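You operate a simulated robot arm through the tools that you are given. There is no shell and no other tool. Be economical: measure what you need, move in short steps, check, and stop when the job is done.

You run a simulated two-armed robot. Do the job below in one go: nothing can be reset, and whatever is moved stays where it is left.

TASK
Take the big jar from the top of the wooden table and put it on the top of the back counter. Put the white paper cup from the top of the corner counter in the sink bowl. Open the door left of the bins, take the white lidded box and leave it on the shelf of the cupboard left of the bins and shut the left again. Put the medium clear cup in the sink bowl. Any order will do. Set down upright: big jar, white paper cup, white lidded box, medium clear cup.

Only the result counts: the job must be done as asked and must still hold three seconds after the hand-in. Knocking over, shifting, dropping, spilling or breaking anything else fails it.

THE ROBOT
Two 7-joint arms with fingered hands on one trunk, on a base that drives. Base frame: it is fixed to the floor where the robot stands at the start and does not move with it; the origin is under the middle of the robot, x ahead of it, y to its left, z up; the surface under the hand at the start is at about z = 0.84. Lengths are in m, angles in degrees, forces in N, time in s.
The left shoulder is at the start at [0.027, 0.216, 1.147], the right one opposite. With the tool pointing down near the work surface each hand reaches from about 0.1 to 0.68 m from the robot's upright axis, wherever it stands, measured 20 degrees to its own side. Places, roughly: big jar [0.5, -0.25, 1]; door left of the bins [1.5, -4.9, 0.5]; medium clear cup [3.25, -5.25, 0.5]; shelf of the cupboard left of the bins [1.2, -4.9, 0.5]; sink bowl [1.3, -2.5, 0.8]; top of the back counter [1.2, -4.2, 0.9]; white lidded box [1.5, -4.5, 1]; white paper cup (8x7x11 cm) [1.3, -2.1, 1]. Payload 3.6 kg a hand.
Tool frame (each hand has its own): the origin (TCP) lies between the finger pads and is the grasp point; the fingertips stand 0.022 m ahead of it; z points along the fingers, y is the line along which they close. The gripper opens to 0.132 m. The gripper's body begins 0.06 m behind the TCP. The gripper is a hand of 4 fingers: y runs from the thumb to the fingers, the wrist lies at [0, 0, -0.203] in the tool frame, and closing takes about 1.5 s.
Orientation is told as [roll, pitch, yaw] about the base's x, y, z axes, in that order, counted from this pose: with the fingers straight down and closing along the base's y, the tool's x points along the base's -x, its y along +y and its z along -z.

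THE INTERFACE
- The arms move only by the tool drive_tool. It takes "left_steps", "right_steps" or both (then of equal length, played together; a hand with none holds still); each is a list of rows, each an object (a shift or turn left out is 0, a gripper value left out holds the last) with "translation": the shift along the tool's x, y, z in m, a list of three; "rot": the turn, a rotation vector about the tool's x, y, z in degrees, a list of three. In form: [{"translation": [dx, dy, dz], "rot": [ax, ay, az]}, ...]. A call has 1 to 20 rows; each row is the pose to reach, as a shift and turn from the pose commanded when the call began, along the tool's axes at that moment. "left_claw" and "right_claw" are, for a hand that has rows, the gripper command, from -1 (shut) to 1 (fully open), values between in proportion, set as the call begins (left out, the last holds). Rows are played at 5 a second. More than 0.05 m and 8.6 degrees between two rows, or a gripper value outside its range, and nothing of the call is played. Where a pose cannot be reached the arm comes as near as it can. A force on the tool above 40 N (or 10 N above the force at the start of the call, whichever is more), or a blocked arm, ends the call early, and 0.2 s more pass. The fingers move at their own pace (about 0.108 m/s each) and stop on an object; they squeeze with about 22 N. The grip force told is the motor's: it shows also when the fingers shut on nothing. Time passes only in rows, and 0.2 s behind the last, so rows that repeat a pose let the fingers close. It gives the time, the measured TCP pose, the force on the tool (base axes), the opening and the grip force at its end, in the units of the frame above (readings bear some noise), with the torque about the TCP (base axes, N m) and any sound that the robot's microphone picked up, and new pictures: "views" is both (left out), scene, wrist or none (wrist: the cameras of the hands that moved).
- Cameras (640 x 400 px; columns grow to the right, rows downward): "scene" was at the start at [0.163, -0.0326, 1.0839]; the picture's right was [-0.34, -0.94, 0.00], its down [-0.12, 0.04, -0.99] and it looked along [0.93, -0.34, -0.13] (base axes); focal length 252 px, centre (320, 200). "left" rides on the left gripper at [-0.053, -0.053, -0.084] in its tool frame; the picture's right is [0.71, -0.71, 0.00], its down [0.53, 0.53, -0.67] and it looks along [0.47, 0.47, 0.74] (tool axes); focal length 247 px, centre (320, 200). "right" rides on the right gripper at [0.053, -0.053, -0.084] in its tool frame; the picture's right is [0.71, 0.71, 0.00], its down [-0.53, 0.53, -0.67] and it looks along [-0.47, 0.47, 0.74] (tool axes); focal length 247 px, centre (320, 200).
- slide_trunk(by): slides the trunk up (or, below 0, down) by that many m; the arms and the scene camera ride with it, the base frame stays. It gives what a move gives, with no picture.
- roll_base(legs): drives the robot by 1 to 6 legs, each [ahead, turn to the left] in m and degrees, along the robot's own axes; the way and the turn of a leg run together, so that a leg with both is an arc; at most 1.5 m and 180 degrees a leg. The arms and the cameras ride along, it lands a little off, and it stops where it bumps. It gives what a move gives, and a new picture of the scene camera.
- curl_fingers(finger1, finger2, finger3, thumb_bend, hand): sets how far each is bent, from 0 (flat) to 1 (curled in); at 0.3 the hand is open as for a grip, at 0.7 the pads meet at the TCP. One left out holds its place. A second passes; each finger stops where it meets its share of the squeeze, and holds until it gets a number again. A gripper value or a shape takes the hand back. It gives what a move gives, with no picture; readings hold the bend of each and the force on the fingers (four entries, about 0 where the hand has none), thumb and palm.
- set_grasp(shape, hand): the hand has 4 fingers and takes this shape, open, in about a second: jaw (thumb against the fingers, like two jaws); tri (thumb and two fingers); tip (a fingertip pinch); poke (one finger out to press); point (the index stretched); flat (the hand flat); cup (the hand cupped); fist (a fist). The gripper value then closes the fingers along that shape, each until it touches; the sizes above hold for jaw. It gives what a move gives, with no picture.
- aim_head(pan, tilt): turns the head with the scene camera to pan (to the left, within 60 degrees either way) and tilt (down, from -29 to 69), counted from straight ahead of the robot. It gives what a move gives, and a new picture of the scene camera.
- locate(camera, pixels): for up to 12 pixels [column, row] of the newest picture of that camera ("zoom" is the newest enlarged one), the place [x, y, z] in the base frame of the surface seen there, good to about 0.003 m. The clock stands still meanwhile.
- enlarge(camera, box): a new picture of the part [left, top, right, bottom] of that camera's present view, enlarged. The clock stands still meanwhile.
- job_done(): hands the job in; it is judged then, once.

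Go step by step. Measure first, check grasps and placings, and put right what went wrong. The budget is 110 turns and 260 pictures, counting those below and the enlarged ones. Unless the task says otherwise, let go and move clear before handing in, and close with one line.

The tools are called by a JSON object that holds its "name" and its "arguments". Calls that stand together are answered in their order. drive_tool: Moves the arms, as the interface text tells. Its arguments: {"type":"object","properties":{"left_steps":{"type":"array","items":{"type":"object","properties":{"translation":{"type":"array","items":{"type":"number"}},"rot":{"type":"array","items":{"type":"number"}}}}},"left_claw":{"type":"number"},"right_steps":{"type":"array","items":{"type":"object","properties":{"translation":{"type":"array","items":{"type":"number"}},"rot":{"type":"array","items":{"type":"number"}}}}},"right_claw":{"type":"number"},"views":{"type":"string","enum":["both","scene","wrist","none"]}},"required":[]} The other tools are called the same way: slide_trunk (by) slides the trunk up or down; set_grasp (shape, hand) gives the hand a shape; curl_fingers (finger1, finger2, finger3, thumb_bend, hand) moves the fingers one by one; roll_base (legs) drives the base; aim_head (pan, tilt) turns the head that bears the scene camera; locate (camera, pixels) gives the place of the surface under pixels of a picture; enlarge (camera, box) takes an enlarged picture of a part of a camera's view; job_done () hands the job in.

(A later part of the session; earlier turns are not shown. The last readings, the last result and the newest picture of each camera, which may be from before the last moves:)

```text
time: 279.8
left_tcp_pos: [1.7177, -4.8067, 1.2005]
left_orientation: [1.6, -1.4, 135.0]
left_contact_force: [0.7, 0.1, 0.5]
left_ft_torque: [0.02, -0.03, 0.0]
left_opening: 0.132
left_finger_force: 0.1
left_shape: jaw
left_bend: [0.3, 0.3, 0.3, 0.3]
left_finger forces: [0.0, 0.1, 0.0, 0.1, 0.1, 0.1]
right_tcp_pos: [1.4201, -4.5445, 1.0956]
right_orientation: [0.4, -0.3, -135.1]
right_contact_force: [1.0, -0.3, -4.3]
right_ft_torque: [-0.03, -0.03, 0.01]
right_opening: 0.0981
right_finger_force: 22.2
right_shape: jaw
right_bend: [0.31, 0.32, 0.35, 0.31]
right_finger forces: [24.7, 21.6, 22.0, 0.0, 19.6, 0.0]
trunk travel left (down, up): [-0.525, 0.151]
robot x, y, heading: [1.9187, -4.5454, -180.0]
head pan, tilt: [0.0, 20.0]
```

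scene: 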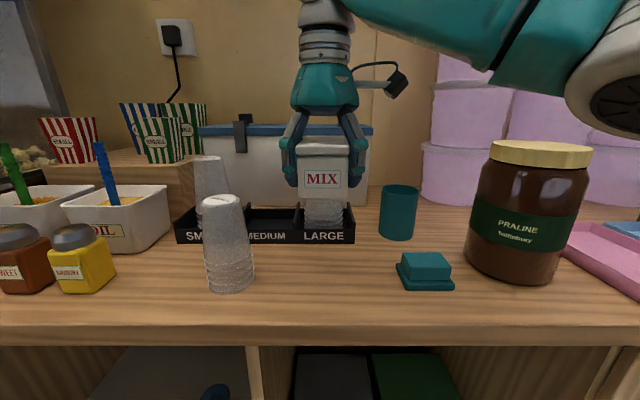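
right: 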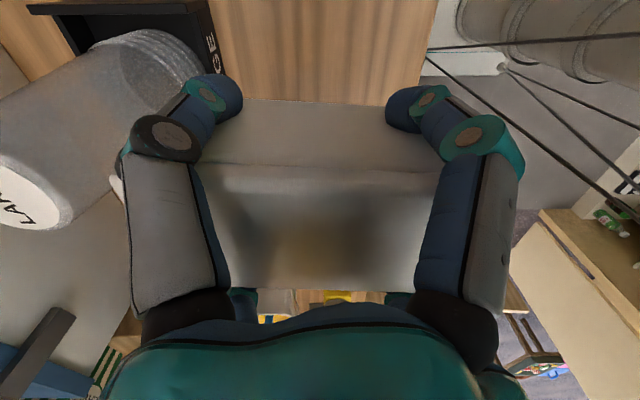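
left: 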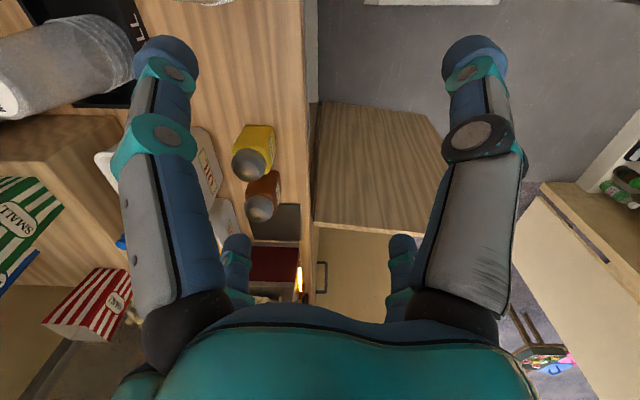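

The box is held (bottom 0.037 below TCP). I retract it, raise the left hand so its elbow will clear the open door, and shift the base south-east.

{"name": "drive_tool", "arguments": {"left_steps": [{"translation": [0, 0, -0.04]}, {"translation": [0, 0, -0.08]}, {"translation": [0, 0, -0.12]}, {"translation": [0, 0, -0.16]}, {"translation": [0, 0, -0.2]}, {"translation": [0, 0, -0.24]}, {"translation": [0, 0, -0.28]}, {"translation": [0, 0, -0.3]}], "right_steps": [{"translation": [0.02, 0.02, 0]}, {"translation": [0.04, 0.04, 0]}, {"translation": [0.06, 0.06, 0]}, {"translation": [0.08, 0.08, 0]}, {"translation": [0.1, 0.1, 0]}, {"translation": [0.11, 0.11, 0]}, {"translation": [0.11, 0.11, 0]}, {"translation": [0.11, 0.11, 0]}], "views": "none"}}

{"name": "roll_base", "arguments": {"legs": [[-0.1, 0], [0, -33]]}}

{"name": "roll_base", "arguments": {"legs": [[-0.32, 0]]}}

{"name": "roll_base", "arguments": {"legs": [[0, 33]]}}

{"name": "slide_trunk", "arguments": {"by": -0.515}}

{"name": "aim_head", "arguments": {"pan": 5, "tilt": 15}}

```text
time: 281.6
left_tcp_pos: [1.7278, -4.8068, 1.4728]
left_orientation: [1.5, -1.5, 135.0]
left_contact_force: [0.4, 0.7, 1.1]
left_ft_torque: [0.02, 0.01, -0.02]
left_opening: 0.132
left_finger_force: 0.2
left_shape: jaw
left_bend: [0.3, 0.3, 0.3, 0.3]
left_finger forces: [0.0, 0.0, 0.0, 0.1, 0.0, 0.0]
left hand out of reach, approached as far as the arm can: row 7, 8
right_tcp_pos: [1.5758, -4.5447, 1.0978]
right_orientation: [0.4, -0.4, -135.1]
right_contact_force: [0.3, 0.4, -4.3]
right_ft_torque: [0.01, -0.06, -0.05]
right_opening: 0.0986
right_finger_force: 21.8
right_shape: jaw
right_bend: [0.31, 0.32, 0.35, 0.31]
right_finger forces: [25.3, 21.8, 22.3, 0.1, 19.6, 0.0]
trunk travel left (down, up): [-0.525, 0.151]
robot x, y, heading: [1.9245, -4.5442, -180.1]
head pan, tilt: [0.0, 20.0]
```

```text
time: 284.1
left_tcp_pos: [1.7275, -4.6801, 1.4742]
left_orientation: [1.4, -1.6, 106.4]
left_contact_force: [-0.3, 1.3, 0.3]
left_ft_torque: [-0.03, -0.03, -0.02]
left_opening: 0.1319
left_finger_force: 0.0
left_shape: jaw
left_bend: [0.3, 0.3, 0.3, 0.3]
left_finger forces: [0.0, 0.0, 0.1, 0.0, 0.0, 0.0]
right_tcp_pos: [1.7189, -4.3791, 1.0971]
right_orientation: [0.5, -0.5, -163.8]
right_contact_force: [1.0, 0.8, -3.5]
right_ft_torque: [-0.03, -0.02, 0.0]
right_opening: 0.0981
right_finger_force: 22.0
right_shape: jaw
right_bend: [0.31, 0.32, 0.35, 0.31]
right_finger forces: [26.9, 23.2, 23.5, 0.1, 20.4, 0.1]
trunk travel left (down, up): [-0.525, 0.151]
robot x, y, heading: [2.02, -4.5607, 151.9]
head pan, tilt: [0.0, 20.0]
stopped in leg 2: the robot was blocked; the commanded pose is now the measured one
```

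scene: 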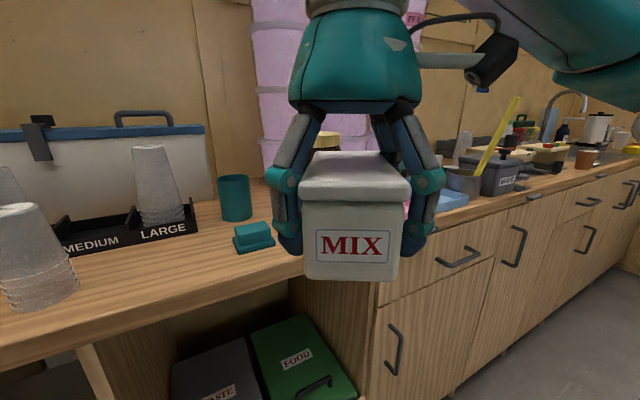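

```text
time: 286.2
left_tcp_pos: [2.0064, -4.8318, 1.4733]
left_orientation: [1.5, -1.7, 106.5]
left_contact_force: [0.4, -0.7, 0.3]
left_ft_torque: [0.01, 0.02, 0.0]
left_opening: 0.1319
left_finger_force: 0.1
left_shape: jaw
left_bend: [0.3, 0.3, 0.3, 0.3]
left_finger forces: [0.0, 0.0, 0.0, 0.1, 0.0, 0.1]
right_tcp_pos: [1.9966, -4.5298, 1.0981]
right_orientation: [0.4, -0.4, -163.5]
right_contact_force: [0.6, 0.1, -4.3]
right_ft_torque: [-0.04, -0.01, 0.0]
right_opening: 0.0983
right_finger_force: 21.7
right_shape: jaw
right_bend: [0.31, 0.32, 0.35, 0.31]
right_finger forces: [26.9, 23.1, 23.5, 0.1, 20.5, 0.0]
trunk travel left (down, up): [-0.525, 0.151]
robot x, y, heading: [2.2924, -4.7111, 152.0]
head pan, tilt: [0.0, 20.0]
```

scene: 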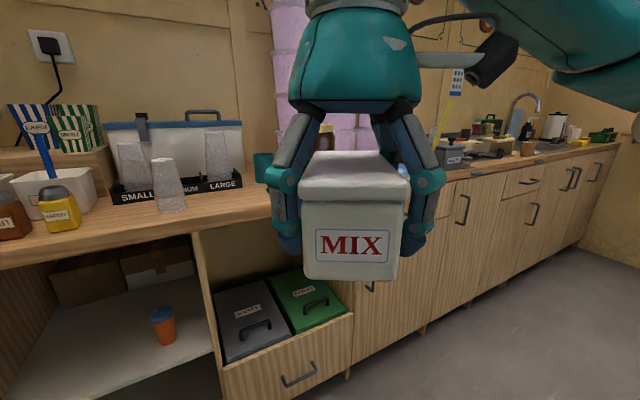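

```text
time: 288.1
left_tcp_pos: [2.0977, -4.958, 1.4748]
left_orientation: [1.3, -1.7, 135.5]
left_contact_force: [0.2, -1.0, 0.2]
left_ft_torque: [0.02, 0.02, 0.02]
left_opening: 0.1318
left_finger_force: 0.1
left_shape: jaw
left_bend: [0.3, 0.3, 0.3, 0.3]
left_finger forces: [0.1, 0.0, 0.1, 0.0, 0.1, 0.0]
right_tcp_pos: [1.943, -4.6966, 1.0994]
right_orientation: [0.3, -0.2, -134.7]
right_contact_force: [-0.2, -0.2, -3.9]
right_ft_torque: [-0.02, -0.03, -0.02]
right_opening: 0.0983
right_finger_force: 22.3
right_shape: jaw
right_bend: [0.31, 0.32, 0.35, 0.31]
right_finger forces: [27.8, 23.9, 24.3, 0.1, 20.8, 0.0]
trunk travel left (down, up): [-0.525, 0.151]
robot x, y, heading: [2.2925, -4.6943, -178.5]
head pan, tilt: [0.0, 20.0]
stopped in leg 1: the robot was blocked; the commanded pose is now the measured one
```

scene: 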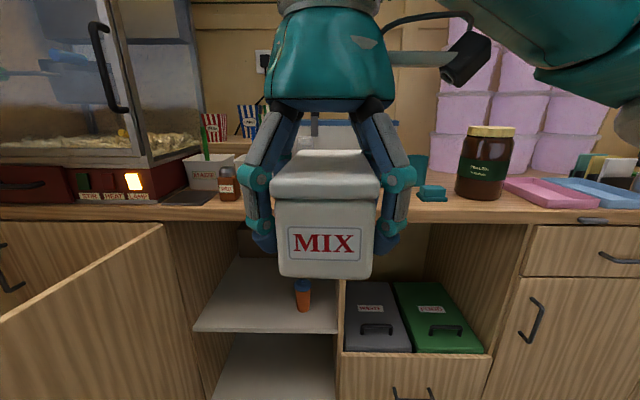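

```text
refused: -0.515 is not a number from -0.4 to 0.4
```

```text
time: 288.8
left_tcp_pos: [2.097, -4.955, 1.4748]
left_orientation: [1.3, -1.6, 135.3]
left_contact_force: [-0.5, 0.5, 0.3]
left_ft_torque: [-0.01, 0.0, -0.01]
left_opening: 0.132
left_finger_force: 0.0
left_shape: jaw
left_bend: [0.3, 0.3, 0.3, 0.3]
left_finger forces: [0.1, 0.1, 0.0, 0.0, 0.1, 0.1]
right_tcp_pos: [1.9431, -4.6944, 1.0994]
right_orientation: [0.4, -0.3, -134.6]
right_contact_force: [0.8, -0.4, -4.7]
right_ft_torque: [-0.01, 0.0, 0.0]
right_opening: 0.0981
right_finger_force: 21.8
right_shape: jaw
right_bend: [0.31, 0.32, 0.35, 0.31]
right_finger forces: [27.9, 23.7, 24.2, 0.0, 20.7, 0.1]
trunk travel left (down, up): [-0.525, 0.151]
robot x, y, heading: [2.2928, -4.6903, -178.6]
head pan, tilt: [5.0, 15.0]
```

scene: 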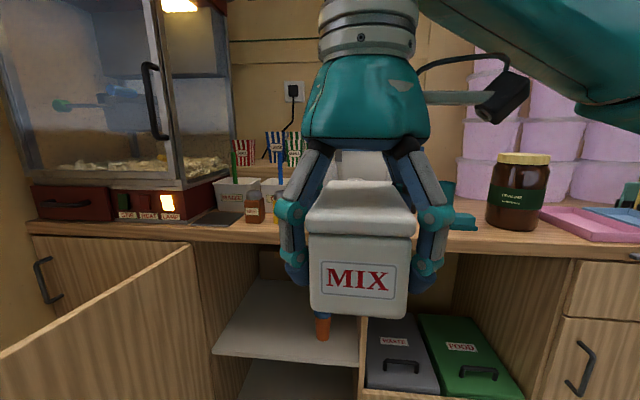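

Box and robot are lined up. I lower the trunk fully, in two slides, then bring the box to y≈-4.885, z≈0.54 outside the cupboard.

{"name": "slide_trunk", "arguments": {"by": -0.4}}

{"name": "slide_trunk", "arguments": {"by": -0.115}}

{"name": "drive_tool", "arguments": {"right_steps": [{"translation": [-0.02, 0.02, 0.01]}, {"translation": [-0.04, 0.04, 0.02]}, {"translation": [-0.06, 0.06, 0.03]}, {"translation": [-0.08, 0.08, 0.04]}, {"translation": [-0.1, 0.1, 0.045]}, {"translation": [-0.12, 0.12, 0.045]}, {"translation": [-0.134, 0.134, 0.045]}, {"translation": [-0.134, 0.134, 0.045]}], "views": "scene"}}

```text
time: 292.6
left_tcp_pos: [1.9995, -4.9569, 1.0215]
left_orientation: [-8.5, 7.7, 134.9]
left_contact_force: [0.5, 0.2, 0.7]
left_ft_torque: [-0.01, 0.01, 0.0]
left_opening: 0.132
left_finger_force: 0.1
left_shape: jaw
left_bend: [0.3, 0.3, 0.3, 0.3]
left_finger forces: [0.0, 0.0, 0.1, 0.1, 0.0, 0.0]
right_tcp_pos: [1.9421, -4.6943, 0.7003]
right_orientation: [0.4, -0.3, -134.7]
right_contact_force: [-0.7, 0.8, -4.2]
right_ft_torque: [-0.01, -0.05, 0.04]
right_opening: 0.0979
right_finger_force: 22.3
right_shape: jaw
right_bend: [0.31, 0.32, 0.35, 0.31]
right_finger forces: [27.9, 23.8, 24.3, 0.0, 20.8, 0.0]
trunk travel left (down, up): [-0.125, 0.551]
robot x, y, heading: [2.2905, -4.6919, -178.7]
head pan, tilt: [5.0, 15.0]
```

```text
time: 294.1
left_tcp_pos: [1.9849, -4.9568, 0.8968]
left_orientation: [-10.3, 9.3, 134.7]
left_contact_force: [0.5, 0.1, 1.0]
left_ft_torque: [0.0, 0.0, 0.01]
left_opening: 0.1318
left_finger_force: 0.1
left_shape: jaw
left_bend: [0.3, 0.3, 0.3, 0.3]
left_finger forces: [0.0, 0.0, 0.0, 0.0, 0.0, 0.0]
right_tcp_pos: [1.9419, -4.6942, 0.5841]
right_orientation: [0.3, -0.3, -134.8]
right_contact_force: [-0.1, 0.6, -3.2]
right_ft_torque: [-0.02, -0.03, 0.0]
right_opening: 0.098
right_finger_force: 22.1
right_shape: jaw
right_bend: [0.31, 0.32, 0.35, 0.31]
right_finger forces: [27.9, 24.0, 24.3, 0.0, 20.8, 0.1]
trunk travel left (down, up): [-0.01, 0.666]
robot x, y, heading: [2.2927, -4.6867, -178.7]
head pan, tilt: [5.0, 15.0]
```

```text
time: 295.8
left_tcp_pos: [1.9845, -4.9573, 0.8952]
left_orientation: [-10.4, 9.2, 134.7]
left_contact_force: [-0.3, 0.1, 0.1]
left_ft_torque: [0.04, 0.0, 0.01]
left_opening: 0.1318
left_finger_force: 0.0
left_shape: jaw
left_bend: [0.3, 0.3, 0.3, 0.3]
left_finger forces: [0.1, 0.1, 0.0, 0.0, 0.0, 0.0]
right_tcp_pos: [1.8759, -4.8443, 0.5251]
right_orientation: [-0.3, 1.3, -143.7]
right_contact_force: [0.0, 0.3, -4.1]
right_ft_torque: [0.01, 0.01, 0.01]
right_opening: 0.0976
right_finger_force: 22.6
right_shape: jaw
right_bend: [0.31, 0.32, 0.35, 0.31]
right_finger forces: [27.9, 24.1, 24.1, 0.1, 20.6, 0.0]
trunk travel left (down, up): [-0.01, 0.666]
robot x, y, heading: [2.2934, -4.6903, -178.8]
head pan, tilt: [5.0, 15.0]
stopped in row 8 (right hand): the arm was blocked; the commanded pose is now the measured one
```

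scene: 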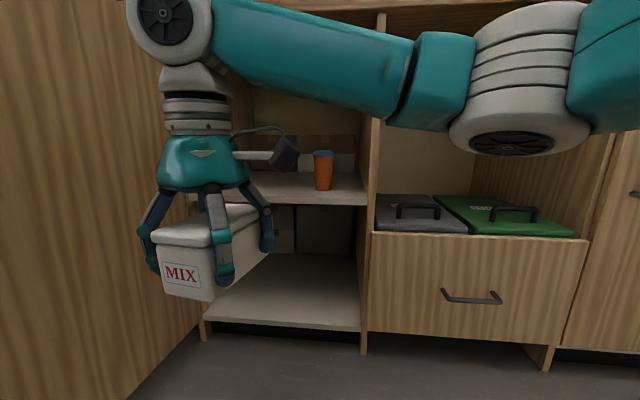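

The arm was stopped, maybe by the left hand above; I check the wrist joint's height against the cupboard's top edge.

{"name": "locate", "arguments": {"camera": "scene", "pixels": [[165, 3], [165, 20], [210, 20], [140, 20], [195, 80], [320, 60], [430, 70], [250, 90], [340, 12], [430, 5], [190, 290], [230, 285]]}}

{"name": "enlarge", "arguments": {"camera": "left", "box": [0, 0, 640, 400]}}

```text
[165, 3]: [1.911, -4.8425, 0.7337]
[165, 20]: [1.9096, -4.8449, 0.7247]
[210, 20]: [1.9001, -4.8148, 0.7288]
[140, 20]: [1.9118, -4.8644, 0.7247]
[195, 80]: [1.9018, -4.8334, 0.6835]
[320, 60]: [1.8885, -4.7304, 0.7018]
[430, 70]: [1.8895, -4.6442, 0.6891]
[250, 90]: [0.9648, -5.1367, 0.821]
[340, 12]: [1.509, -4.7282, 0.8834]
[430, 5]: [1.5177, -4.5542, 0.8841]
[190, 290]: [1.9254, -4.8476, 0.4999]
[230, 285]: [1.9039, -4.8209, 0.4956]
```

```text
1.00 times, centred on (320, 200) of left (not enlarged: the box is as wide or as high as the picture)
```

zoom: 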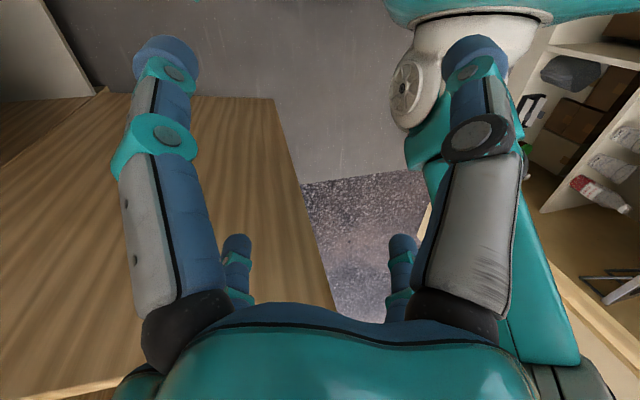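

Wrist height is ~0.73 (top ≈0.78), so it fits under the 0.85 ceiling. I check the left arm's elbow against the open door before driving in.

{"name": "aim_head", "arguments": {"pan": 50, "tilt": 0}}

{"name": "locate", "arguments": {"camera": "scene", "pixels": [[100, 100], [200, 100], [250, 60], [300, 100], [350, 60], [150, 50], [320, 200], [250, 200], [400, 200], [200, 200], [150, 150], [280, 30]]}}

```text
time: 296.9
left_tcp_pos: [1.9843, -4.9569, 0.896]
left_orientation: [-10.2, 9.3, 134.7]
left_contact_force: [0.3, 0.0, -1.0]
left_ft_torque: [-0.01, 0.04, -0.02]
left_opening: 0.1321
left_finger_force: 0.1
left_shape: jaw
left_bend: [0.3, 0.3, 0.3, 0.3]
left_finger forces: [0.1, 0.0, 0.0, 0.1, 0.0, 0.1]
right_tcp_pos: [1.876, -4.8442, 0.5263]
right_orientation: [-0.3, 1.1, -143.6]
right_contact_force: [0.3, -0.1, -4.6]
right_ft_torque: [-0.03, -0.01, 0.05]
right_opening: 0.0977
right_finger_force: 21.8
right_shape: jaw
right_bend: [0.31, 0.32, 0.35, 0.31]
right_finger forces: [27.8, 24.2, 24.0, 0.1, 20.6, 0.0]
trunk travel left (down, up): [-0.01, 0.666]
robot x, y, heading: [2.2938, -4.6948, -178.9]
head pan, tilt: [50.0, 0.0]
```

scene: 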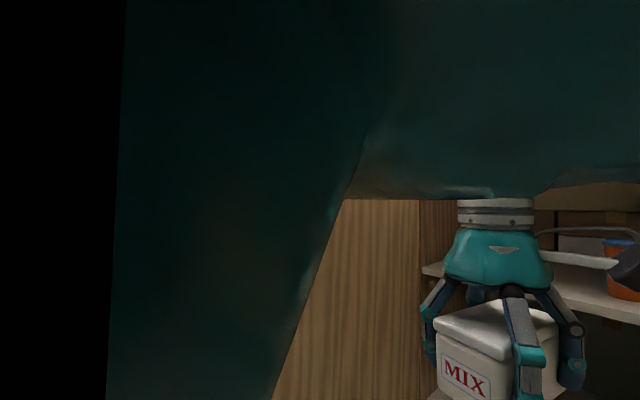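

```text
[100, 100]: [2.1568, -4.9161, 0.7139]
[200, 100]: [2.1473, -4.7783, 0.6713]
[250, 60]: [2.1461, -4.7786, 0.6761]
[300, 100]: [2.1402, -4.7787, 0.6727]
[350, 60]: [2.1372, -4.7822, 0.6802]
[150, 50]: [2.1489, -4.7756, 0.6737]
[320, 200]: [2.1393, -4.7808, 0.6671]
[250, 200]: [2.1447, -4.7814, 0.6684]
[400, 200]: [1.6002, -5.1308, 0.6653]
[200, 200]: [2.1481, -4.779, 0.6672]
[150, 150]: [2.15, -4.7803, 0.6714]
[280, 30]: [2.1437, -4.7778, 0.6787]
```

The left arm is folded in front of the chest, not outward. I raise the box 1 cm, turn 4° left to aim clear of the orange bottle, and drive in.

{"name": "drive_tool", "arguments": {"right_steps": [{"translation": [0, 0, -0.006]}, {"translation": [0, 0, -0.012]}], "views": "none"}}

{"name": "roll_base", "arguments": {"legs": [[0, 4]]}}

{"name": "aim_head", "arguments": {"pan": 15, "tilt": 10}}

{"name": "roll_base", "arguments": {"legs": [[0.27, 0]]}}

```text
time: 297.5
left_tcp_pos: [1.9842, -4.957, 0.8964]
left_orientation: [-10.2, 9.2, 134.7]
left_contact_force: [0.4, -0.4, 0.3]
left_ft_torque: [0.0, 0.02, 0.01]
left_opening: 0.1321
left_finger_force: 0.0
left_shape: jaw
left_bend: [0.3, 0.3, 0.3, 0.3]
left_finger forces: [0.0, 0.0, 0.0, 0.0, 0.0, 0.0]
right_tcp_pos: [1.8768, -4.8426, 0.5346]
right_orientation: [-0.2, 1.6, -143.8]
right_contact_force: [0.1, 0.2, -3.4]
right_ft_torque: [0.01, -0.02, 0.0]
right_opening: 0.0981
right_finger_force: 22.0
right_shape: jaw
right_bend: [0.31, 0.32, 0.35, 0.31]
right_finger forces: [28.0, 24.1, 24.2, 0.0, 20.5, 0.0]
trunk travel left (down, up): [-0.01, 0.666]
robot x, y, heading: [2.2928, -4.6894, -178.8]
head pan, tilt: [50.0, 0.0]
```

```text
time: 298.4
left_tcp_pos: [2.0027, -4.977, 0.8957]
left_orientation: [-10.3, 9.0, 138.7]
left_contact_force: [0.2, 0.0, 1.0]
left_ft_torque: [0.05, 0.04, 0.01]
left_opening: 0.1322
left_finger_force: 0.0
left_shape: jaw
left_bend: [0.3, 0.3, 0.3, 0.3]
left_finger forces: [0.0, 0.1, 0.1, 0.0, 0.0, 0.0]
right_tcp_pos: [1.8827, -4.8688, 0.5349]
right_orientation: [-0.2, 1.6, -140.5]
right_contact_force: [0.9, -1.1, -3.9]
right_ft_torque: [0.02, -0.05, -0.01]
right_opening: 0.0982
right_finger_force: 22.2
right_shape: jaw
right_bend: [0.31, 0.32, 0.35, 0.31]
right_finger forces: [27.9, 24.2, 24.1, 0.0, 20.6, 0.0]
trunk travel left (down, up): [-0.01, 0.666]
robot x, y, heading: [2.2901, -4.6882, -174.8]
head pan, tilt: [50.0, 0.0]
```

scene: 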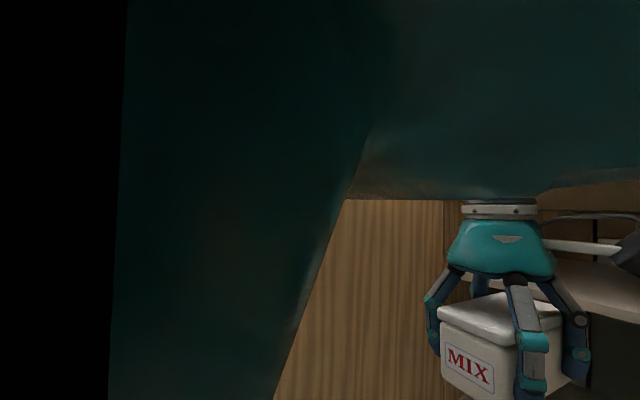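

```text
time: 299.4
left_tcp_pos: [2.0046, -4.9772, 0.8946]
left_orientation: [-10.3, 9.1, 138.7]
left_contact_force: [0.1, 0.9, 0.6]
left_ft_torque: [-0.01, 0.01, 0.0]
left_opening: 0.132
left_finger_force: 0.1
left_shape: jaw
left_bend: [0.3, 0.3, 0.3, 0.3]
left_finger forces: [0.0, 0.0, 0.0, 0.0, 0.0, 0.0]
right_tcp_pos: [1.8816, -4.8674, 0.5354]
right_orientation: [-0.2, 1.6, -140.8]
right_contact_force: [0.3, -0.2, -4.3]
right_ft_torque: [-0.03, -0.03, 0.02]
right_opening: 0.0979
right_finger_force: 22.7
right_shape: jaw
right_bend: [0.31, 0.32, 0.35, 0.31]
right_finger forces: [28.1, 24.3, 24.2, 0.0, 20.7, 0.0]
trunk travel left (down, up): [-0.01, 0.666]
robot x, y, heading: [2.2882, -4.6873, -174.9]
head pan, tilt: [15.0, 10.0]
```

scene: 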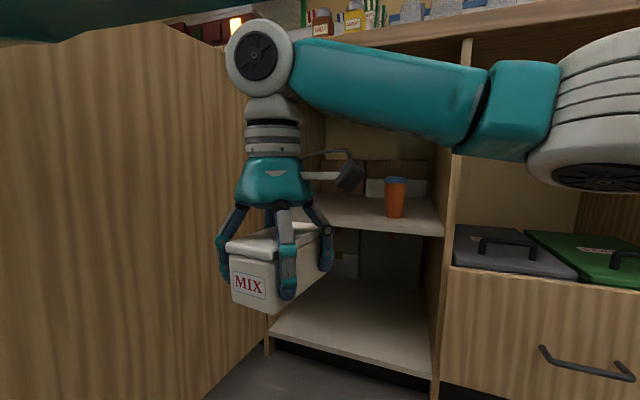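

```text
time: 301.3
left_tcp_pos: [1.7374, -5.0038, 0.8967]
left_orientation: [-10.4, 9.0, 138.8]
left_contact_force: [0.4, -0.4, -0.1]
left_ft_torque: [-0.04, 0.03, -0.01]
left_opening: 0.1317
left_finger_force: 0.0
left_shape: jaw
left_bend: [0.3, 0.3, 0.3, 0.3]
left_finger forces: [0.0, 0.0, 0.1, 0.1, 0.0, 0.0]
right_tcp_pos: [1.6143, -4.8923, 0.5344]
right_orientation: [-0.2, 1.7, -140.6]
right_contact_force: [0.5, 0.3, -3.7]
right_ft_torque: [0.0, -0.01, 0.0]
right_opening: 0.0979
right_finger_force: 22.0
right_shape: jaw
right_bend: [0.31, 0.32, 0.35, 0.31]
right_finger forces: [28.2, 24.3, 24.3, 0.0, 20.7, 0.0]
trunk travel left (down, up): [-0.01, 0.666]
robot x, y, heading: [2.021, -4.7104, -174.7]
head pan, tilt: [15.0, 10.0]
```

scene: 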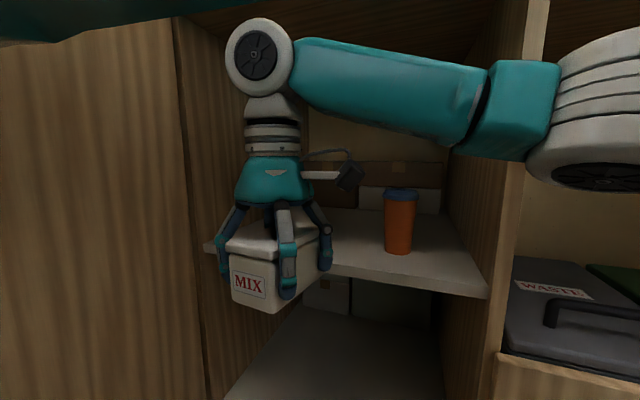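

Now inside needs the arm stretched rather than the forearm sideways (the divider is at y≈-4.66). I reach forward with the arm.

{"name": "drive_tool", "arguments": {"right_steps": [{"translation": [-0.025, -0.017, 0]}, {"translation": [-0.05, -0.034, 0]}, {"translation": [-0.075, -0.051, 0]}, {"translation": [-0.099, -0.0685, 0]}, {"translation": [-0.099, -0.0685, 0]}], "views": "scene"}}

```text
time: 302.1
left_tcp_pos: [1.7431, -5.0025, 0.9]
left_orientation: [-10.2, 8.8, 139.0]
left_contact_force: [-0.1, -0.4, -0.6]
left_ft_torque: [-0.01, 0.03, 0.01]
left_opening: 0.1319
left_finger_force: 0.0
left_shape: jaw
left_bend: [0.3, 0.3, 0.3, 0.3]
left_finger forces: [0.0, 0.0, 0.0, 0.1, 0.0, 0.0]
right_tcp_pos: [1.5147, -4.8795, 0.5152]
right_orientation: [1.1, 3.6, -143.0]
right_contact_force: [13.2, -5.3, 36.4]
right_ft_torque: [-0.92, 1.92, 0.56]
right_opening: 0.0976
right_finger_force: 22.1
right_shape: jaw
right_bend: [0.32, 0.32, 0.32, 0.31]
right_finger forces: [33.8, 25.8, 41.2, 0.1, 38.4, 0.1]
trunk travel left (down, up): [-0.01, 0.666]
robot x, y, heading: [2.0277, -4.7115, -174.7]
head pan, tilt: [15.0, 10.0]
stopped in row 4 (right hand): the force on the tool passed its limit at 53 N (the readings are from after the stop); the commanded pose is now the measured one
```

scene: 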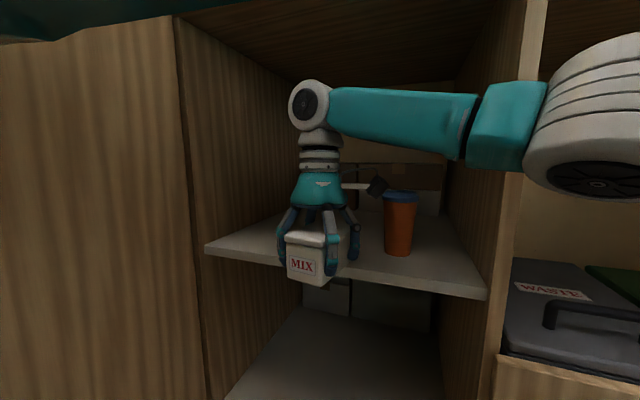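

The box touched the shelf edge as the arm sagged. I check the forearm's place relative to the divider.

{"name": "locate", "arguments": {"camera": "scene", "pixels": [[310, 105], [400, 120], [450, 125], [500, 120], [545, 140], [590, 150], [520, 60], [510, 250], [400, 195], [398, 240], [300, 275], [330, 225]]}}

{"name": "drive_tool", "arguments": {"right_steps": [{"translation": [0.015, 0.01, -0.01]}, {"translation": [0.02, 0.014, -0.03]}, {"translation": [0.02, 0.014, -0.035]}], "views": "none"}}

```text
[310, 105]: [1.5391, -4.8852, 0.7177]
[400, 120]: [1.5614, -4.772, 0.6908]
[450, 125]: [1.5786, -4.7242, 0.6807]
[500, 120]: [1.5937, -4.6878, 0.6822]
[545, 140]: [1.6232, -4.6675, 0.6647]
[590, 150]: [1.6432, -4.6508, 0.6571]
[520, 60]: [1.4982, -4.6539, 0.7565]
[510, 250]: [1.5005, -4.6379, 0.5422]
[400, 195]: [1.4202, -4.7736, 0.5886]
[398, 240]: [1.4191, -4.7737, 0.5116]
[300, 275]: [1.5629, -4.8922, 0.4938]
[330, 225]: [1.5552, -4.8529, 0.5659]
```

```text
time: 302.9
left_tcp_pos: [1.7373, -5.0048, 0.8962]
left_orientation: [-10.4, 9.0, 138.9]
left_contact_force: [-0.1, 0.0, 0.2]
left_ft_torque: [-0.01, -0.03, -0.02]
left_opening: 0.1321
left_finger_force: 0.0
left_shape: jaw
left_bend: [0.3, 0.3, 0.3, 0.3]
left_finger forces: [0.0, 0.1, 0.1, 0.0, 0.1, 0.0]
right_tcp_pos: [1.5349, -4.8775, 0.5412]
right_orientation: [0.9, 4.7, -143.5]
right_contact_force: [-0.7, -0.8, -4.9]
right_ft_torque: [-0.04, -0.05, 0.0]
right_opening: 0.0976
right_finger_force: 21.2
right_shape: jaw
right_bend: [0.32, 0.32, 0.34, 0.32]
right_finger forces: [32.1, 28.7, 28.0, 0.0, 25.1, 0.1]
trunk travel left (down, up): [-0.01, 0.666]
robot x, y, heading: [2.0256, -4.7116, -174.2]
head pan, tilt: [15.0, 10.0]
```

I level the hand, raise it a little and reach forward again to x≈1.45.

{"name": "drive_tool", "arguments": {"right_steps": [{"translation": [0, 0, -0.008], "rot": [0.9, -4.7, 0]}, {"translation": [-0.02, -0.013, -0.012], "rot": [0.9, -4.7, 0]}, {"translation": [-0.04, -0.026, -0.015], "rot": [0.9, -4.7, 0]}, {"translation": [-0.058, -0.038, -0.015], "rot": [0.9, -4.7, 0]}, {"translation": [-0.074, -0.05, -0.015], "rot": [0.9, -4.7, 0]}, {"translation": [-0.074, -0.05, -0.015], "rot": [0.9, -4.7, 0]}], "views": "scene"}}

```text
time: 304.0
left_tcp_pos: [1.7406, -5.0031, 0.8995]
left_orientation: [-10.2, 9.0, 139.0]
left_contact_force: [-0.9, 0.3, 0.8]
left_ft_torque: [-0.03, -0.02, -0.03]
left_opening: 0.1321
left_finger_force: 0.2
left_shape: jaw
left_bend: [0.3, 0.3, 0.3, 0.3]
left_finger forces: [0.1, 0.0, 0.1, 0.1, 0.1, 0.0]
right_tcp_pos: [1.4525, -4.8513, 0.5172]
right_orientation: [1.9, 3.6, -146.5]
right_contact_force: [12.6, -0.8, 29.6]
right_ft_torque: [-0.46, 1.79, 0.25]
right_opening: 0.0975
right_finger_force: 22.1
right_shape: jaw
right_bend: [0.32, 0.32, 0.32, 0.31]
right_finger forces: [34.4, 27.6, 37.6, 0.1, 39.5, 0.0]
trunk travel left (down, up): [-0.01, 0.666]
robot x, y, heading: [2.024, -4.7107, -174.5]
head pan, tilt: [15.0, 10.0]
stopped in row 5 (right hand): the force on the tool passed its limit at 63 N (the readings are from after the stop); the commanded pose is now the measured one
```

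scene: 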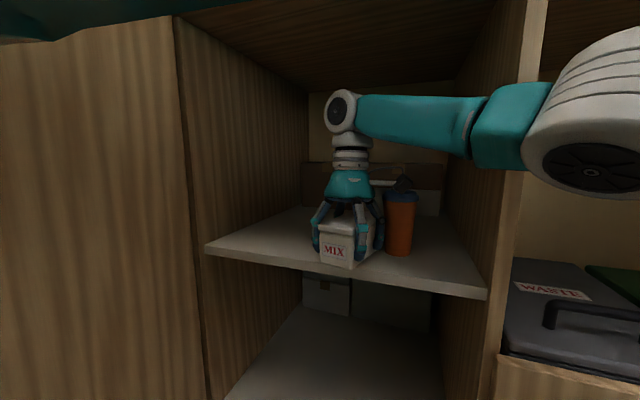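

The box sits on the shelf but close to the orange bottle (px 398,225). I lift 1.5 cm and use the base (forward 0.04, left 4°) to shift it away.

{"name": "drive_tool", "arguments": {"right_steps": [{"translation": [0, 0, -0.012]}, {"translation": [0, 0, -0.025], "rot": [1.9, -3.6, 0]}, {"translation": [0, 0, -0.03], "rot": [1.9, -3.6, 0]}], "views": "none"}}

{"name": "roll_base", "arguments": {"legs": [[0.03, 5]]}}

```text
time: 304.8
left_tcp_pos: [1.7374, -5.0035, 0.8971]
left_orientation: [-10.4, 9.1, 138.9]
left_contact_force: [0.5, -0.4, -0.2]
left_ft_torque: [-0.01, 0.01, 0.03]
left_opening: 0.1317
left_finger_force: 0.2
left_shape: jaw
left_bend: [0.3, 0.3, 0.3, 0.3]
left_finger forces: [0.1, 0.1, 0.0, 0.0, 0.0, 0.1]
right_tcp_pos: [1.4524, -4.8547, 0.5402]
right_orientation: [0.0, 0.3, -146.4]
right_contact_force: [-0.4, 1.1, -3.5]
right_ft_torque: [-0.02, -0.04, -0.04]
right_opening: 0.0982
right_finger_force: 22.1
right_shape: jaw
right_bend: [0.32, 0.32, 0.33, 0.32]
right_finger forces: [32.9, 29.5, 29.0, 0.1, 26.0, 0.1]
trunk travel left (down, up): [-0.01, 0.666]
robot x, y, heading: [2.024, -4.7105, -174.6]
head pan, tilt: [15.0, 10.0]
```

```text
time: 305.9
left_tcp_pos: [1.7404, -5.0246, 0.8997]
left_orientation: [-9.9, 8.4, 143.5]
left_contact_force: [1.0, -0.3, -0.4]
left_ft_torque: [-0.01, 0.02, -0.01]
left_opening: 0.132
left_finger_force: 0.0
left_shape: jaw
left_bend: [0.3, 0.3, 0.3, 0.3]
left_finger forces: [0.1, 0.0, 0.1, 0.1, 0.0, 0.0]
right_tcp_pos: [1.4426, -4.9004, 0.5419]
right_orientation: [0.1, 0.6, -141.8]
right_contact_force: [-0.1, -0.1, -3.2]
right_ft_torque: [-0.05, -0.02, -0.01]
right_opening: 0.0977
right_finger_force: 22.0
right_shape: jaw
right_bend: [0.32, 0.32, 0.33, 0.32]
right_finger forces: [33.0, 29.5, 29.0, 0.1, 25.9, 0.1]
trunk travel left (down, up): [-0.01, 0.666]
robot x, y, heading: [1.9947, -4.7125, -169.4]
head pan, tilt: [15.0, 10.0]
stopped in leg 1: the robot was blocked; the commanded pose is now the measured one
```

scene: 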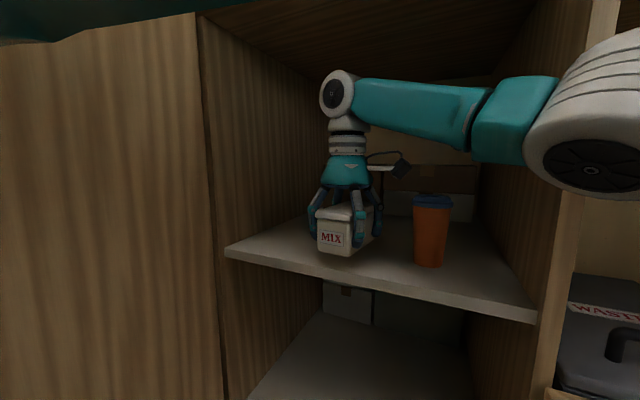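

Good gap now. I lower until it touches and release.

{"name": "drive_tool", "arguments": {"right_steps": [{"translation": [0, 0, 0.008]}, {"translation": [0, 0, 0.014]}, {"translation": [0, 0, 0.019]}, {"translation": [0, 0, 0.023]}], "views": "none"}}

{"name": "drive_tool", "arguments": {"right_steps": [{}, {}, {}, {}, {}], "right_claw": 1, "views": "both"}}

```text
time: 306.9
left_tcp_pos: [1.7365, -5.0271, 0.8972]
left_orientation: [-10.1, 8.7, 143.4]
left_contact_force: [0.0, -0.5, -0.2]
left_ft_torque: [0.01, 0.0, 0.01]
left_opening: 0.1319
left_finger_force: 0.1
left_shape: jaw
left_bend: [0.3, 0.3, 0.3, 0.3]
left_finger forces: [0.0, 0.0, 0.0, 0.0, 0.1, 0.1]
right_tcp_pos: [1.4405, -4.9026, 0.5164]
right_orientation: [0.3, 0.8, -141.6]
right_contact_force: [2.9, 5.6, 15.8]
right_ft_torque: [-0.37, -0.45, 0.17]
right_opening: 0.098
right_finger_force: 22.6
right_shape: jaw
right_bend: [0.32, 0.32, 0.33, 0.32]
right_finger forces: [33.8, 25.9, 30.1, 0.0, 28.9, 0.1]
trunk travel left (down, up): [-0.01, 0.666]
robot x, y, heading: [1.9929, -4.7112, -169.8]
head pan, tilt: [15.0, 10.0]
```

```text
time: 308.1
left_tcp_pos: [1.7358, -5.0273, 0.8957]
left_orientation: [-10.2, 8.8, 143.6]
left_contact_force: [0.9, -0.2, 0.3]
left_ft_torque: [-0.01, 0.0, 0.01]
left_opening: 0.1321
left_finger_force: 0.0
left_shape: jaw
left_bend: [0.3, 0.3, 0.3, 0.3]
left_finger forces: [0.1, 0.0, 0.0, 0.0, 0.0, 0.0]
right_tcp_pos: [1.4409, -4.9038, 0.5136]
right_orientation: [0.3, 1.0, -141.7]
right_contact_force: [-0.9, 2.9, 3.5]
right_ft_torque: [0.04, 0.08, -0.05]
right_opening: 0.1317
right_finger_force: 0.0
right_shape: jaw
right_bend: [0.3, 0.3, 0.3, 0.29]
right_finger forces: [0.1, 0.1, 0.0, 0.1, 4.0, 0.0]
trunk travel left (down, up): [-0.01, 0.666]
robot x, y, heading: [1.9923, -4.7122, -169.6]
head pan, tilt: [15.0, 10.0]
```

scene: 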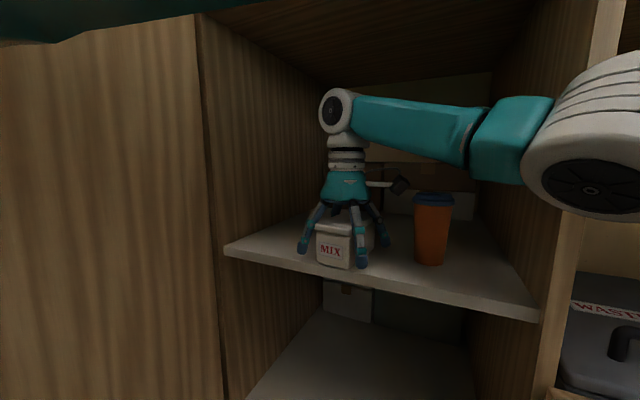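
right: 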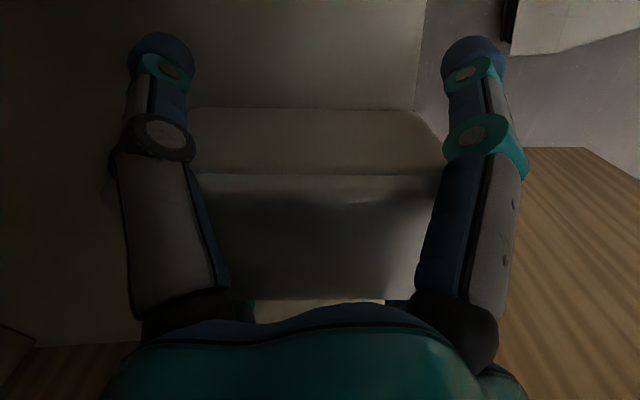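

The box stands on the shelf. I lift the hand 6 cm and back out with the base.

{"name": "drive_tool", "arguments": {"right_steps": [{"translation": [0, 0, -0.02]}, {"translation": [0, 0, -0.04]}, {"translation": [0, 0, -0.06]}, {"translation": [0, 0, -0.066]}, {"translation": [0, 0, -0.066]}], "views": "none"}}

{"name": "roll_base", "arguments": {"legs": [[-0.3, 0]]}}

```text
time: 309.5
left_tcp_pos: [1.7395, -5.0297, 0.8988]
left_orientation: [-10.1, 8.4, 143.5]
left_contact_force: [-0.2, 0.5, 0.0]
left_ft_torque: [-0.01, 0.02, -0.03]
left_opening: 0.1322
left_finger_force: 0.0
left_shape: jaw
left_bend: [0.3, 0.3, 0.3, 0.3]
left_finger forces: [0.0, 0.1, 0.1, 0.1, 0.0, 0.0]
right_tcp_pos: [1.4447, -4.8875, 0.5381]
right_orientation: [1.4, 5.6, -143.1]
right_contact_force: [-0.4, -1.9, 0.1]
right_ft_torque: [0.03, -0.02, 0.03]
right_opening: 0.132
right_finger_force: 0.1
right_shape: jaw
right_bend: [0.3, 0.3, 0.3, 0.3]
right_finger forces: [0.0, 0.3, 0.8, 0.1, 0.0, 0.0]
trunk travel left (down, up): [-0.01, 0.666]
robot x, y, heading: [1.995, -4.7101, -169.7]
head pan, tilt: [15.0, 10.0]
stopped in row 5 (right hand): the arm was blocked; the commanded pose is now the measured one
```

```text
time: 311.5
left_tcp_pos: [2.0259, -4.9751, 0.8968]
left_orientation: [-10.3, 8.8, 143.7]
left_contact_force: [0.4, -0.7, -0.8]
left_ft_torque: [0.03, 0.01, 0.03]
left_opening: 0.1319
left_finger_force: 0.1
left_shape: jaw
left_bend: [0.3, 0.3, 0.3, 0.3]
left_finger forces: [0.0, 0.0, 0.0, 0.0, 0.1, 0.0]
right_tcp_pos: [1.7313, -4.8347, 0.5357]
right_orientation: [1.5, 5.6, -143.1]
right_contact_force: [-0.4, 0.1, -0.2]
right_ft_torque: [-0.02, 0.0, -0.01]
right_opening: 0.1318
right_finger_force: 0.1
right_shape: jaw
right_bend: [0.3, 0.3, 0.3, 0.3]
right_finger forces: [0.0, 0.1, 0.1, 0.0, 0.0, 0.0]
trunk travel left (down, up): [-0.01, 0.666]
robot x, y, heading: [2.2857, -4.661, -169.3]
head pan, tilt: [15.0, 10.0]
```

scene: 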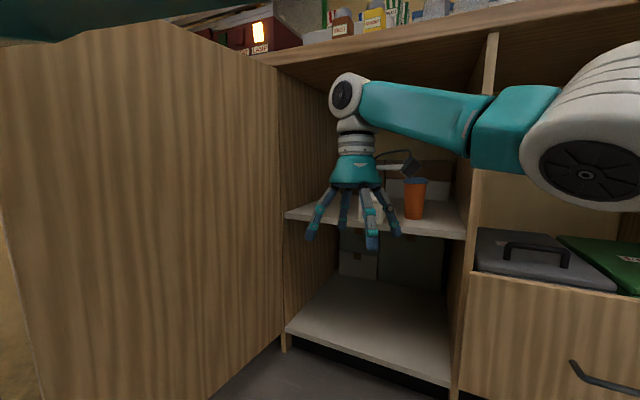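

The lift stopped short before the base backed out; I check that the box stayed standing.

{"name": "drive_tool", "arguments": {"right_steps": [{"translation": [0.03, -0.02, -0.02]}, {"translation": [0.05, -0.05, -0.05]}, {"translation": [0.07, -0.08, -0.08]}, {"translation": [0.09, -0.11, -0.11]}, {"translation": [0.11, -0.14, -0.13]}, {"translation": [0.12, -0.16, -0.15]}], "views": "none"}}

{"name": "aim_head", "arguments": {"pan": 5, "tilt": 10}}

```text
time: 312.9
left_tcp_pos: [2.0253, -4.9758, 0.8967]
left_orientation: [-10.1, 8.8, 143.6]
left_contact_force: [0.0, -0.5, 0.9]
left_ft_torque: [0.02, -0.01, 0.03]
left_opening: 0.1321
left_finger_force: 0.2
left_shape: jaw
left_bend: [0.3, 0.3, 0.3, 0.3]
left_finger forces: [0.1, 0.1, 0.1, 0.0, 0.1, 0.1]
right_tcp_pos: [1.7155, -4.6408, 0.6917]
right_orientation: [1.4, 5.6, -143.1]
right_contact_force: [-0.7, -0.2, -0.8]
right_ft_torque: [0.02, 0.02, 0.01]
right_opening: 0.132
right_finger_force: 0.0
right_shape: jaw
right_bend: [0.3, 0.3, 0.3, 0.3]
right_finger forces: [0.0, 0.0, 0.1, 0.0, 0.1, 0.0]
trunk travel left (down, up): [-0.01, 0.666]
robot x, y, heading: [2.2848, -4.6551, -169.8]
head pan, tilt: [15.0, 10.0]
```

```text
time: 313.6
left_tcp_pos: [2.0257, -4.9763, 0.8978]
left_orientation: [-10.2, 8.8, 143.5]
left_contact_force: [-0.2, 0.1, 0.5]
left_ft_torque: [0.03, -0.01, 0.0]
left_opening: 0.1321
left_finger_force: 0.0
left_shape: jaw
left_bend: [0.3, 0.3, 0.3, 0.3]
left_finger forces: [0.0, 0.0, 0.1, 0.0, 0.0, 0.0]
right_tcp_pos: [1.717, -4.639, 0.6906]
right_orientation: [1.5, 5.5, -143.0]
right_contact_force: [-0.2, 0.0, 0.3]
right_ft_torque: [-0.02, 0.02, 0.03]
right_opening: 0.1317
right_finger_force: 0.1
right_shape: jaw
right_bend: [0.3, 0.3, 0.3, 0.3]
right_finger forces: [0.1, 0.0, 0.0, 0.0, 0.0, 0.1]
trunk travel left (down, up): [-0.01, 0.666]
robot x, y, heading: [2.2854, -4.6569, -169.6]
head pan, tilt: [5.0, 10.0]
```

scene: 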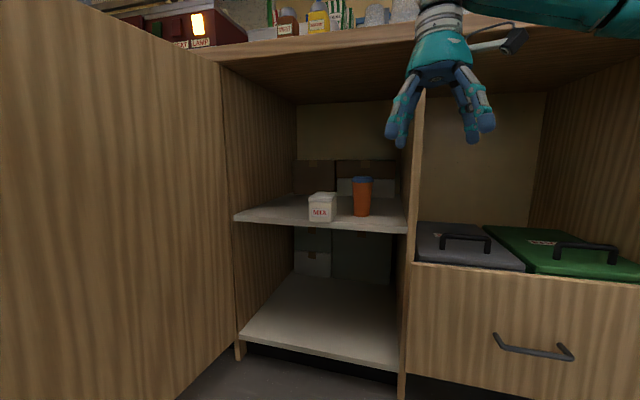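

{"name": "locate", "arguments": {"camera": "scene", "pixels": [[320, 213], [320, 203], [312, 213], [330, 213], [322, 196], [333, 205], [355, 205], [370, 205], [320, 224], [362, 212]]}}

{"name": "enlarge", "arguments": {"camera": "scene", "box": [270, 150, 410, 240]}}

```text
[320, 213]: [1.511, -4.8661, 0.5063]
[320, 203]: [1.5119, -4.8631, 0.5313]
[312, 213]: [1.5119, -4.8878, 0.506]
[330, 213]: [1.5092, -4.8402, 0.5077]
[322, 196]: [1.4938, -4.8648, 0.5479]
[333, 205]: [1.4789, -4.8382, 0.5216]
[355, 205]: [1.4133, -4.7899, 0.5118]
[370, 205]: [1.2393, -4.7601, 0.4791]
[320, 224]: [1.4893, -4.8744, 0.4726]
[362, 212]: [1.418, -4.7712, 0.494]
```

```text
4.44 times, centred on (340, 195) of scene
```

zoom: 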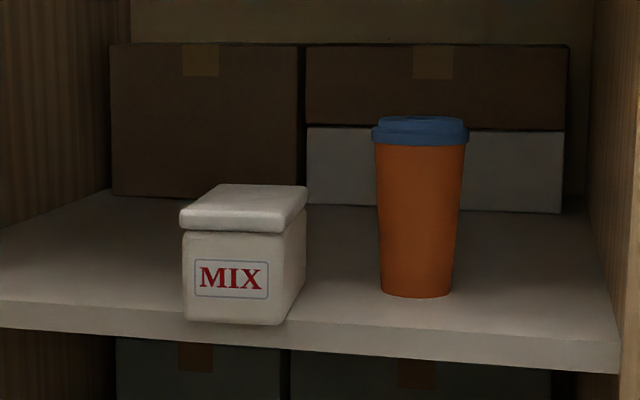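

The box is upright but overhangs the shelf edge (front at x 1.511, edge 1.489). I'll close the right hand and nudge it about 6 cm deeper.

{"name": "drive_tool", "arguments": {"right_steps": [{"translation": [0.02, 0.02, 0.0], "rot": [0.8, -2.8, 0]}, {"translation": [0.02, 0.055, 0.0], "rot": [1.5, -5.6, 0]}, {"translation": [0.0, 0.09, 0.02], "rot": [1.5, -5.6, 0]}, {"translation": [-0.015, 0.125, 0.05], "rot": [1.5, -5.6, 0]}, {"translation": [-0.03, 0.155, 0.08], "rot": [1.5, -5.6, 0]}, {"translation": [-0.045, 0.185, 0.11], "rot": [1.5, -5.6, 0]}, {"translation": [-0.06, 0.21, 0.14], "rot": [1.5, -5.6, 0]}, {"translation": [-0.0667, 0.2266, 0.168], "rot": [1.5, -5.6, 0]}, {"translation": [-0.0667, 0.2266, 0.168], "rot": [1.5, -5.6, 0]}], "right_claw": -1, "views": "none"}}

{"name": "roll_base", "arguments": {"legs": [[0.15, 0]]}}

```text
time: 315.6
left_tcp_pos: [2.0253, -4.9744, 0.8984]
left_orientation: [-10.3, 8.7, 143.6]
left_contact_force: [0.4, -0.4, -0.4]
left_ft_torque: [-0.01, -0.01, 0.04]
left_opening: 0.1319
left_finger_force: 0.1
left_shape: jaw
left_bend: [0.3, 0.3, 0.3, 0.3]
left_finger forces: [0.1, 0.0, 0.0, 0.0, 0.0, 0.0]
right_tcp_pos: [1.8152, -4.8539, 0.5249]
right_orientation: [0.0, 0.0, -143.3]
right_contact_force: [0.6, 1.4, 0.3]
right_ft_torque: [0.01, 0.03, 0.01]
right_opening: 0.0
right_finger_force: 22.4
right_shape: jaw
right_bend: [0.7, 0.7, 0.7, 0.7]
right_finger forces: [0.0, 0.1, 0.0, 0.0, 0.0, 0.0]
trunk travel left (down, up): [-0.01, 0.666]
robot x, y, heading: [2.2873, -4.6546, -169.4]
head pan, tilt: [5.0, 10.0]
```

```text
time: 317.0
left_tcp_pos: [1.8789, -5.003, 0.8984]
left_orientation: [-10.3, 8.7, 143.6]
left_contact_force: [0.4, -0.2, -0.9]
left_ft_torque: [0.03, -0.01, -0.03]
left_opening: 0.1321
left_finger_force: 0.1
left_shape: jaw
left_bend: [0.3, 0.3, 0.3, 0.3]
left_finger forces: [0.0, 0.1, 0.0, 0.1, 0.0, 0.0]
right_tcp_pos: [1.6675, -4.8812, 0.5244]
right_orientation: [0.1, -0.1, -143.1]
right_contact_force: [-0.1, 0.1, -0.8]
right_ft_torque: [0.0, -0.01, 0.0]
right_opening: 0.0
right_finger_force: 22.3
right_shape: jaw
right_bend: [0.7, 0.7, 0.7, 0.7]
right_finger forces: [0.0, 0.0, 0.0, 0.1, 0.0, 0.0]
trunk travel left (down, up): [-0.01, 0.666]
robot x, y, heading: [2.1371, -4.6868, -169.3]
head pan, tilt: [5.0, 10.0]
```

scene: 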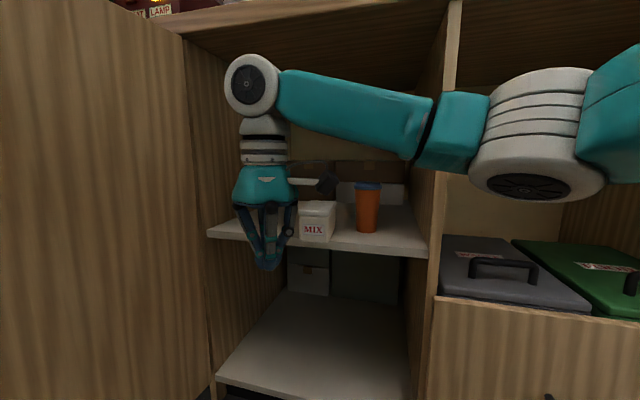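

{"name": "roll_base", "arguments": {"legs": [[0.1, 0]]}}

{"name": "drive_tool", "arguments": {"right_steps": [{"translation": [0.02, -0.027, -0.008]}, {"translation": [0.004, -0.04, -0.012]}, {"translation": [-0.012, -0.052, -0.012]}, {"translation": [-0.028, -0.063, -0.012]}, {"translation": [-0.042, -0.074, -0.012]}, {"translation": [-0.0556, -0.0842, -0.012]}, {"translation": [-0.0556, -0.0842, -0.012]}], "views": "scene"}}

```text
time: 318.1
left_tcp_pos: [1.7795, -5.02, 0.8993]
left_orientation: [-10.3, 8.7, 143.6]
left_contact_force: [-0.2, -0.9, 0.1]
left_ft_torque: [0.05, -0.03, 0.01]
left_opening: 0.1317
left_finger_force: 0.1
left_shape: jaw
left_bend: [0.3, 0.3, 0.3, 0.3]
left_finger forces: [0.0, 0.2, 0.0, 0.0, 0.0, 0.0]
right_tcp_pos: [1.5687, -4.8999, 0.5243]
right_orientation: [-0.1, 0.0, -143.0]
right_contact_force: [0.3, 0.2, -0.3]
right_ft_torque: [0.0, 0.02, -0.02]
right_opening: 0.0001
right_finger_force: 21.3
right_shape: jaw
right_bend: [0.7, 0.7, 0.7, 0.7]
right_finger forces: [0.0, 0.1, 0.0, 0.1, 0.0, 0.0]
trunk travel left (down, up): [-0.01, 0.666]
robot x, y, heading: [2.0362, -4.7037, -169.6]
head pan, tilt: [5.0, 10.0]
```

scene: 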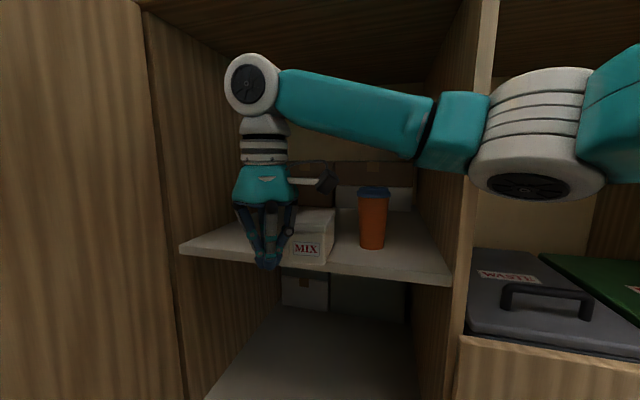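

```text
time: 319.7
left_tcp_pos: [1.7785, -5.0214, 0.8982]
left_orientation: [-10.3, 8.7, 143.6]
left_contact_force: [0.5, -0.6, -0.7]
left_ft_torque: [-0.02, -0.01, -0.01]
left_opening: 0.132
left_finger_force: 0.0
left_shape: jaw
left_bend: [0.3, 0.3, 0.3, 0.3]
left_finger forces: [0.1, 0.0, 0.1, 0.1, 0.0, 0.0]
right_tcp_pos: [1.4748, -4.8656, 0.5384]
right_orientation: [0.0, -0.1, -143.1]
right_contact_force: [0.6, 0.9, 0.4]
right_ft_torque: [-0.02, 0.02, -0.04]
right_opening: 0.0
right_finger_force: 21.9
right_shape: jaw
right_bend: [0.7, 0.7, 0.7, 0.7]
right_finger forces: [0.1, 0.0, 1.3, 0.0, 0.0, 0.0]
trunk travel left (down, up): [-0.01, 0.666]
robot x, y, heading: [2.0369, -4.7033, -169.5]
head pan, tilt: [5.0, 10.0]
```

scene: 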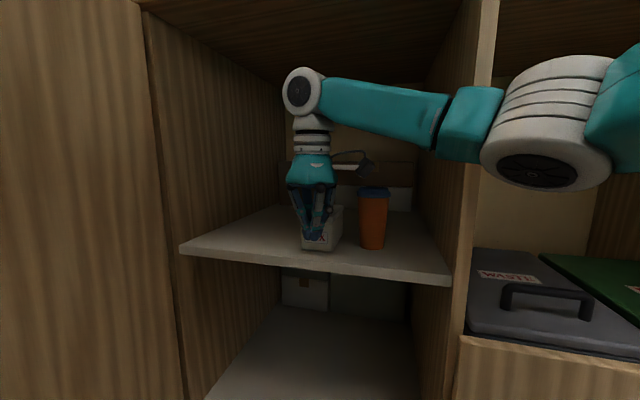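

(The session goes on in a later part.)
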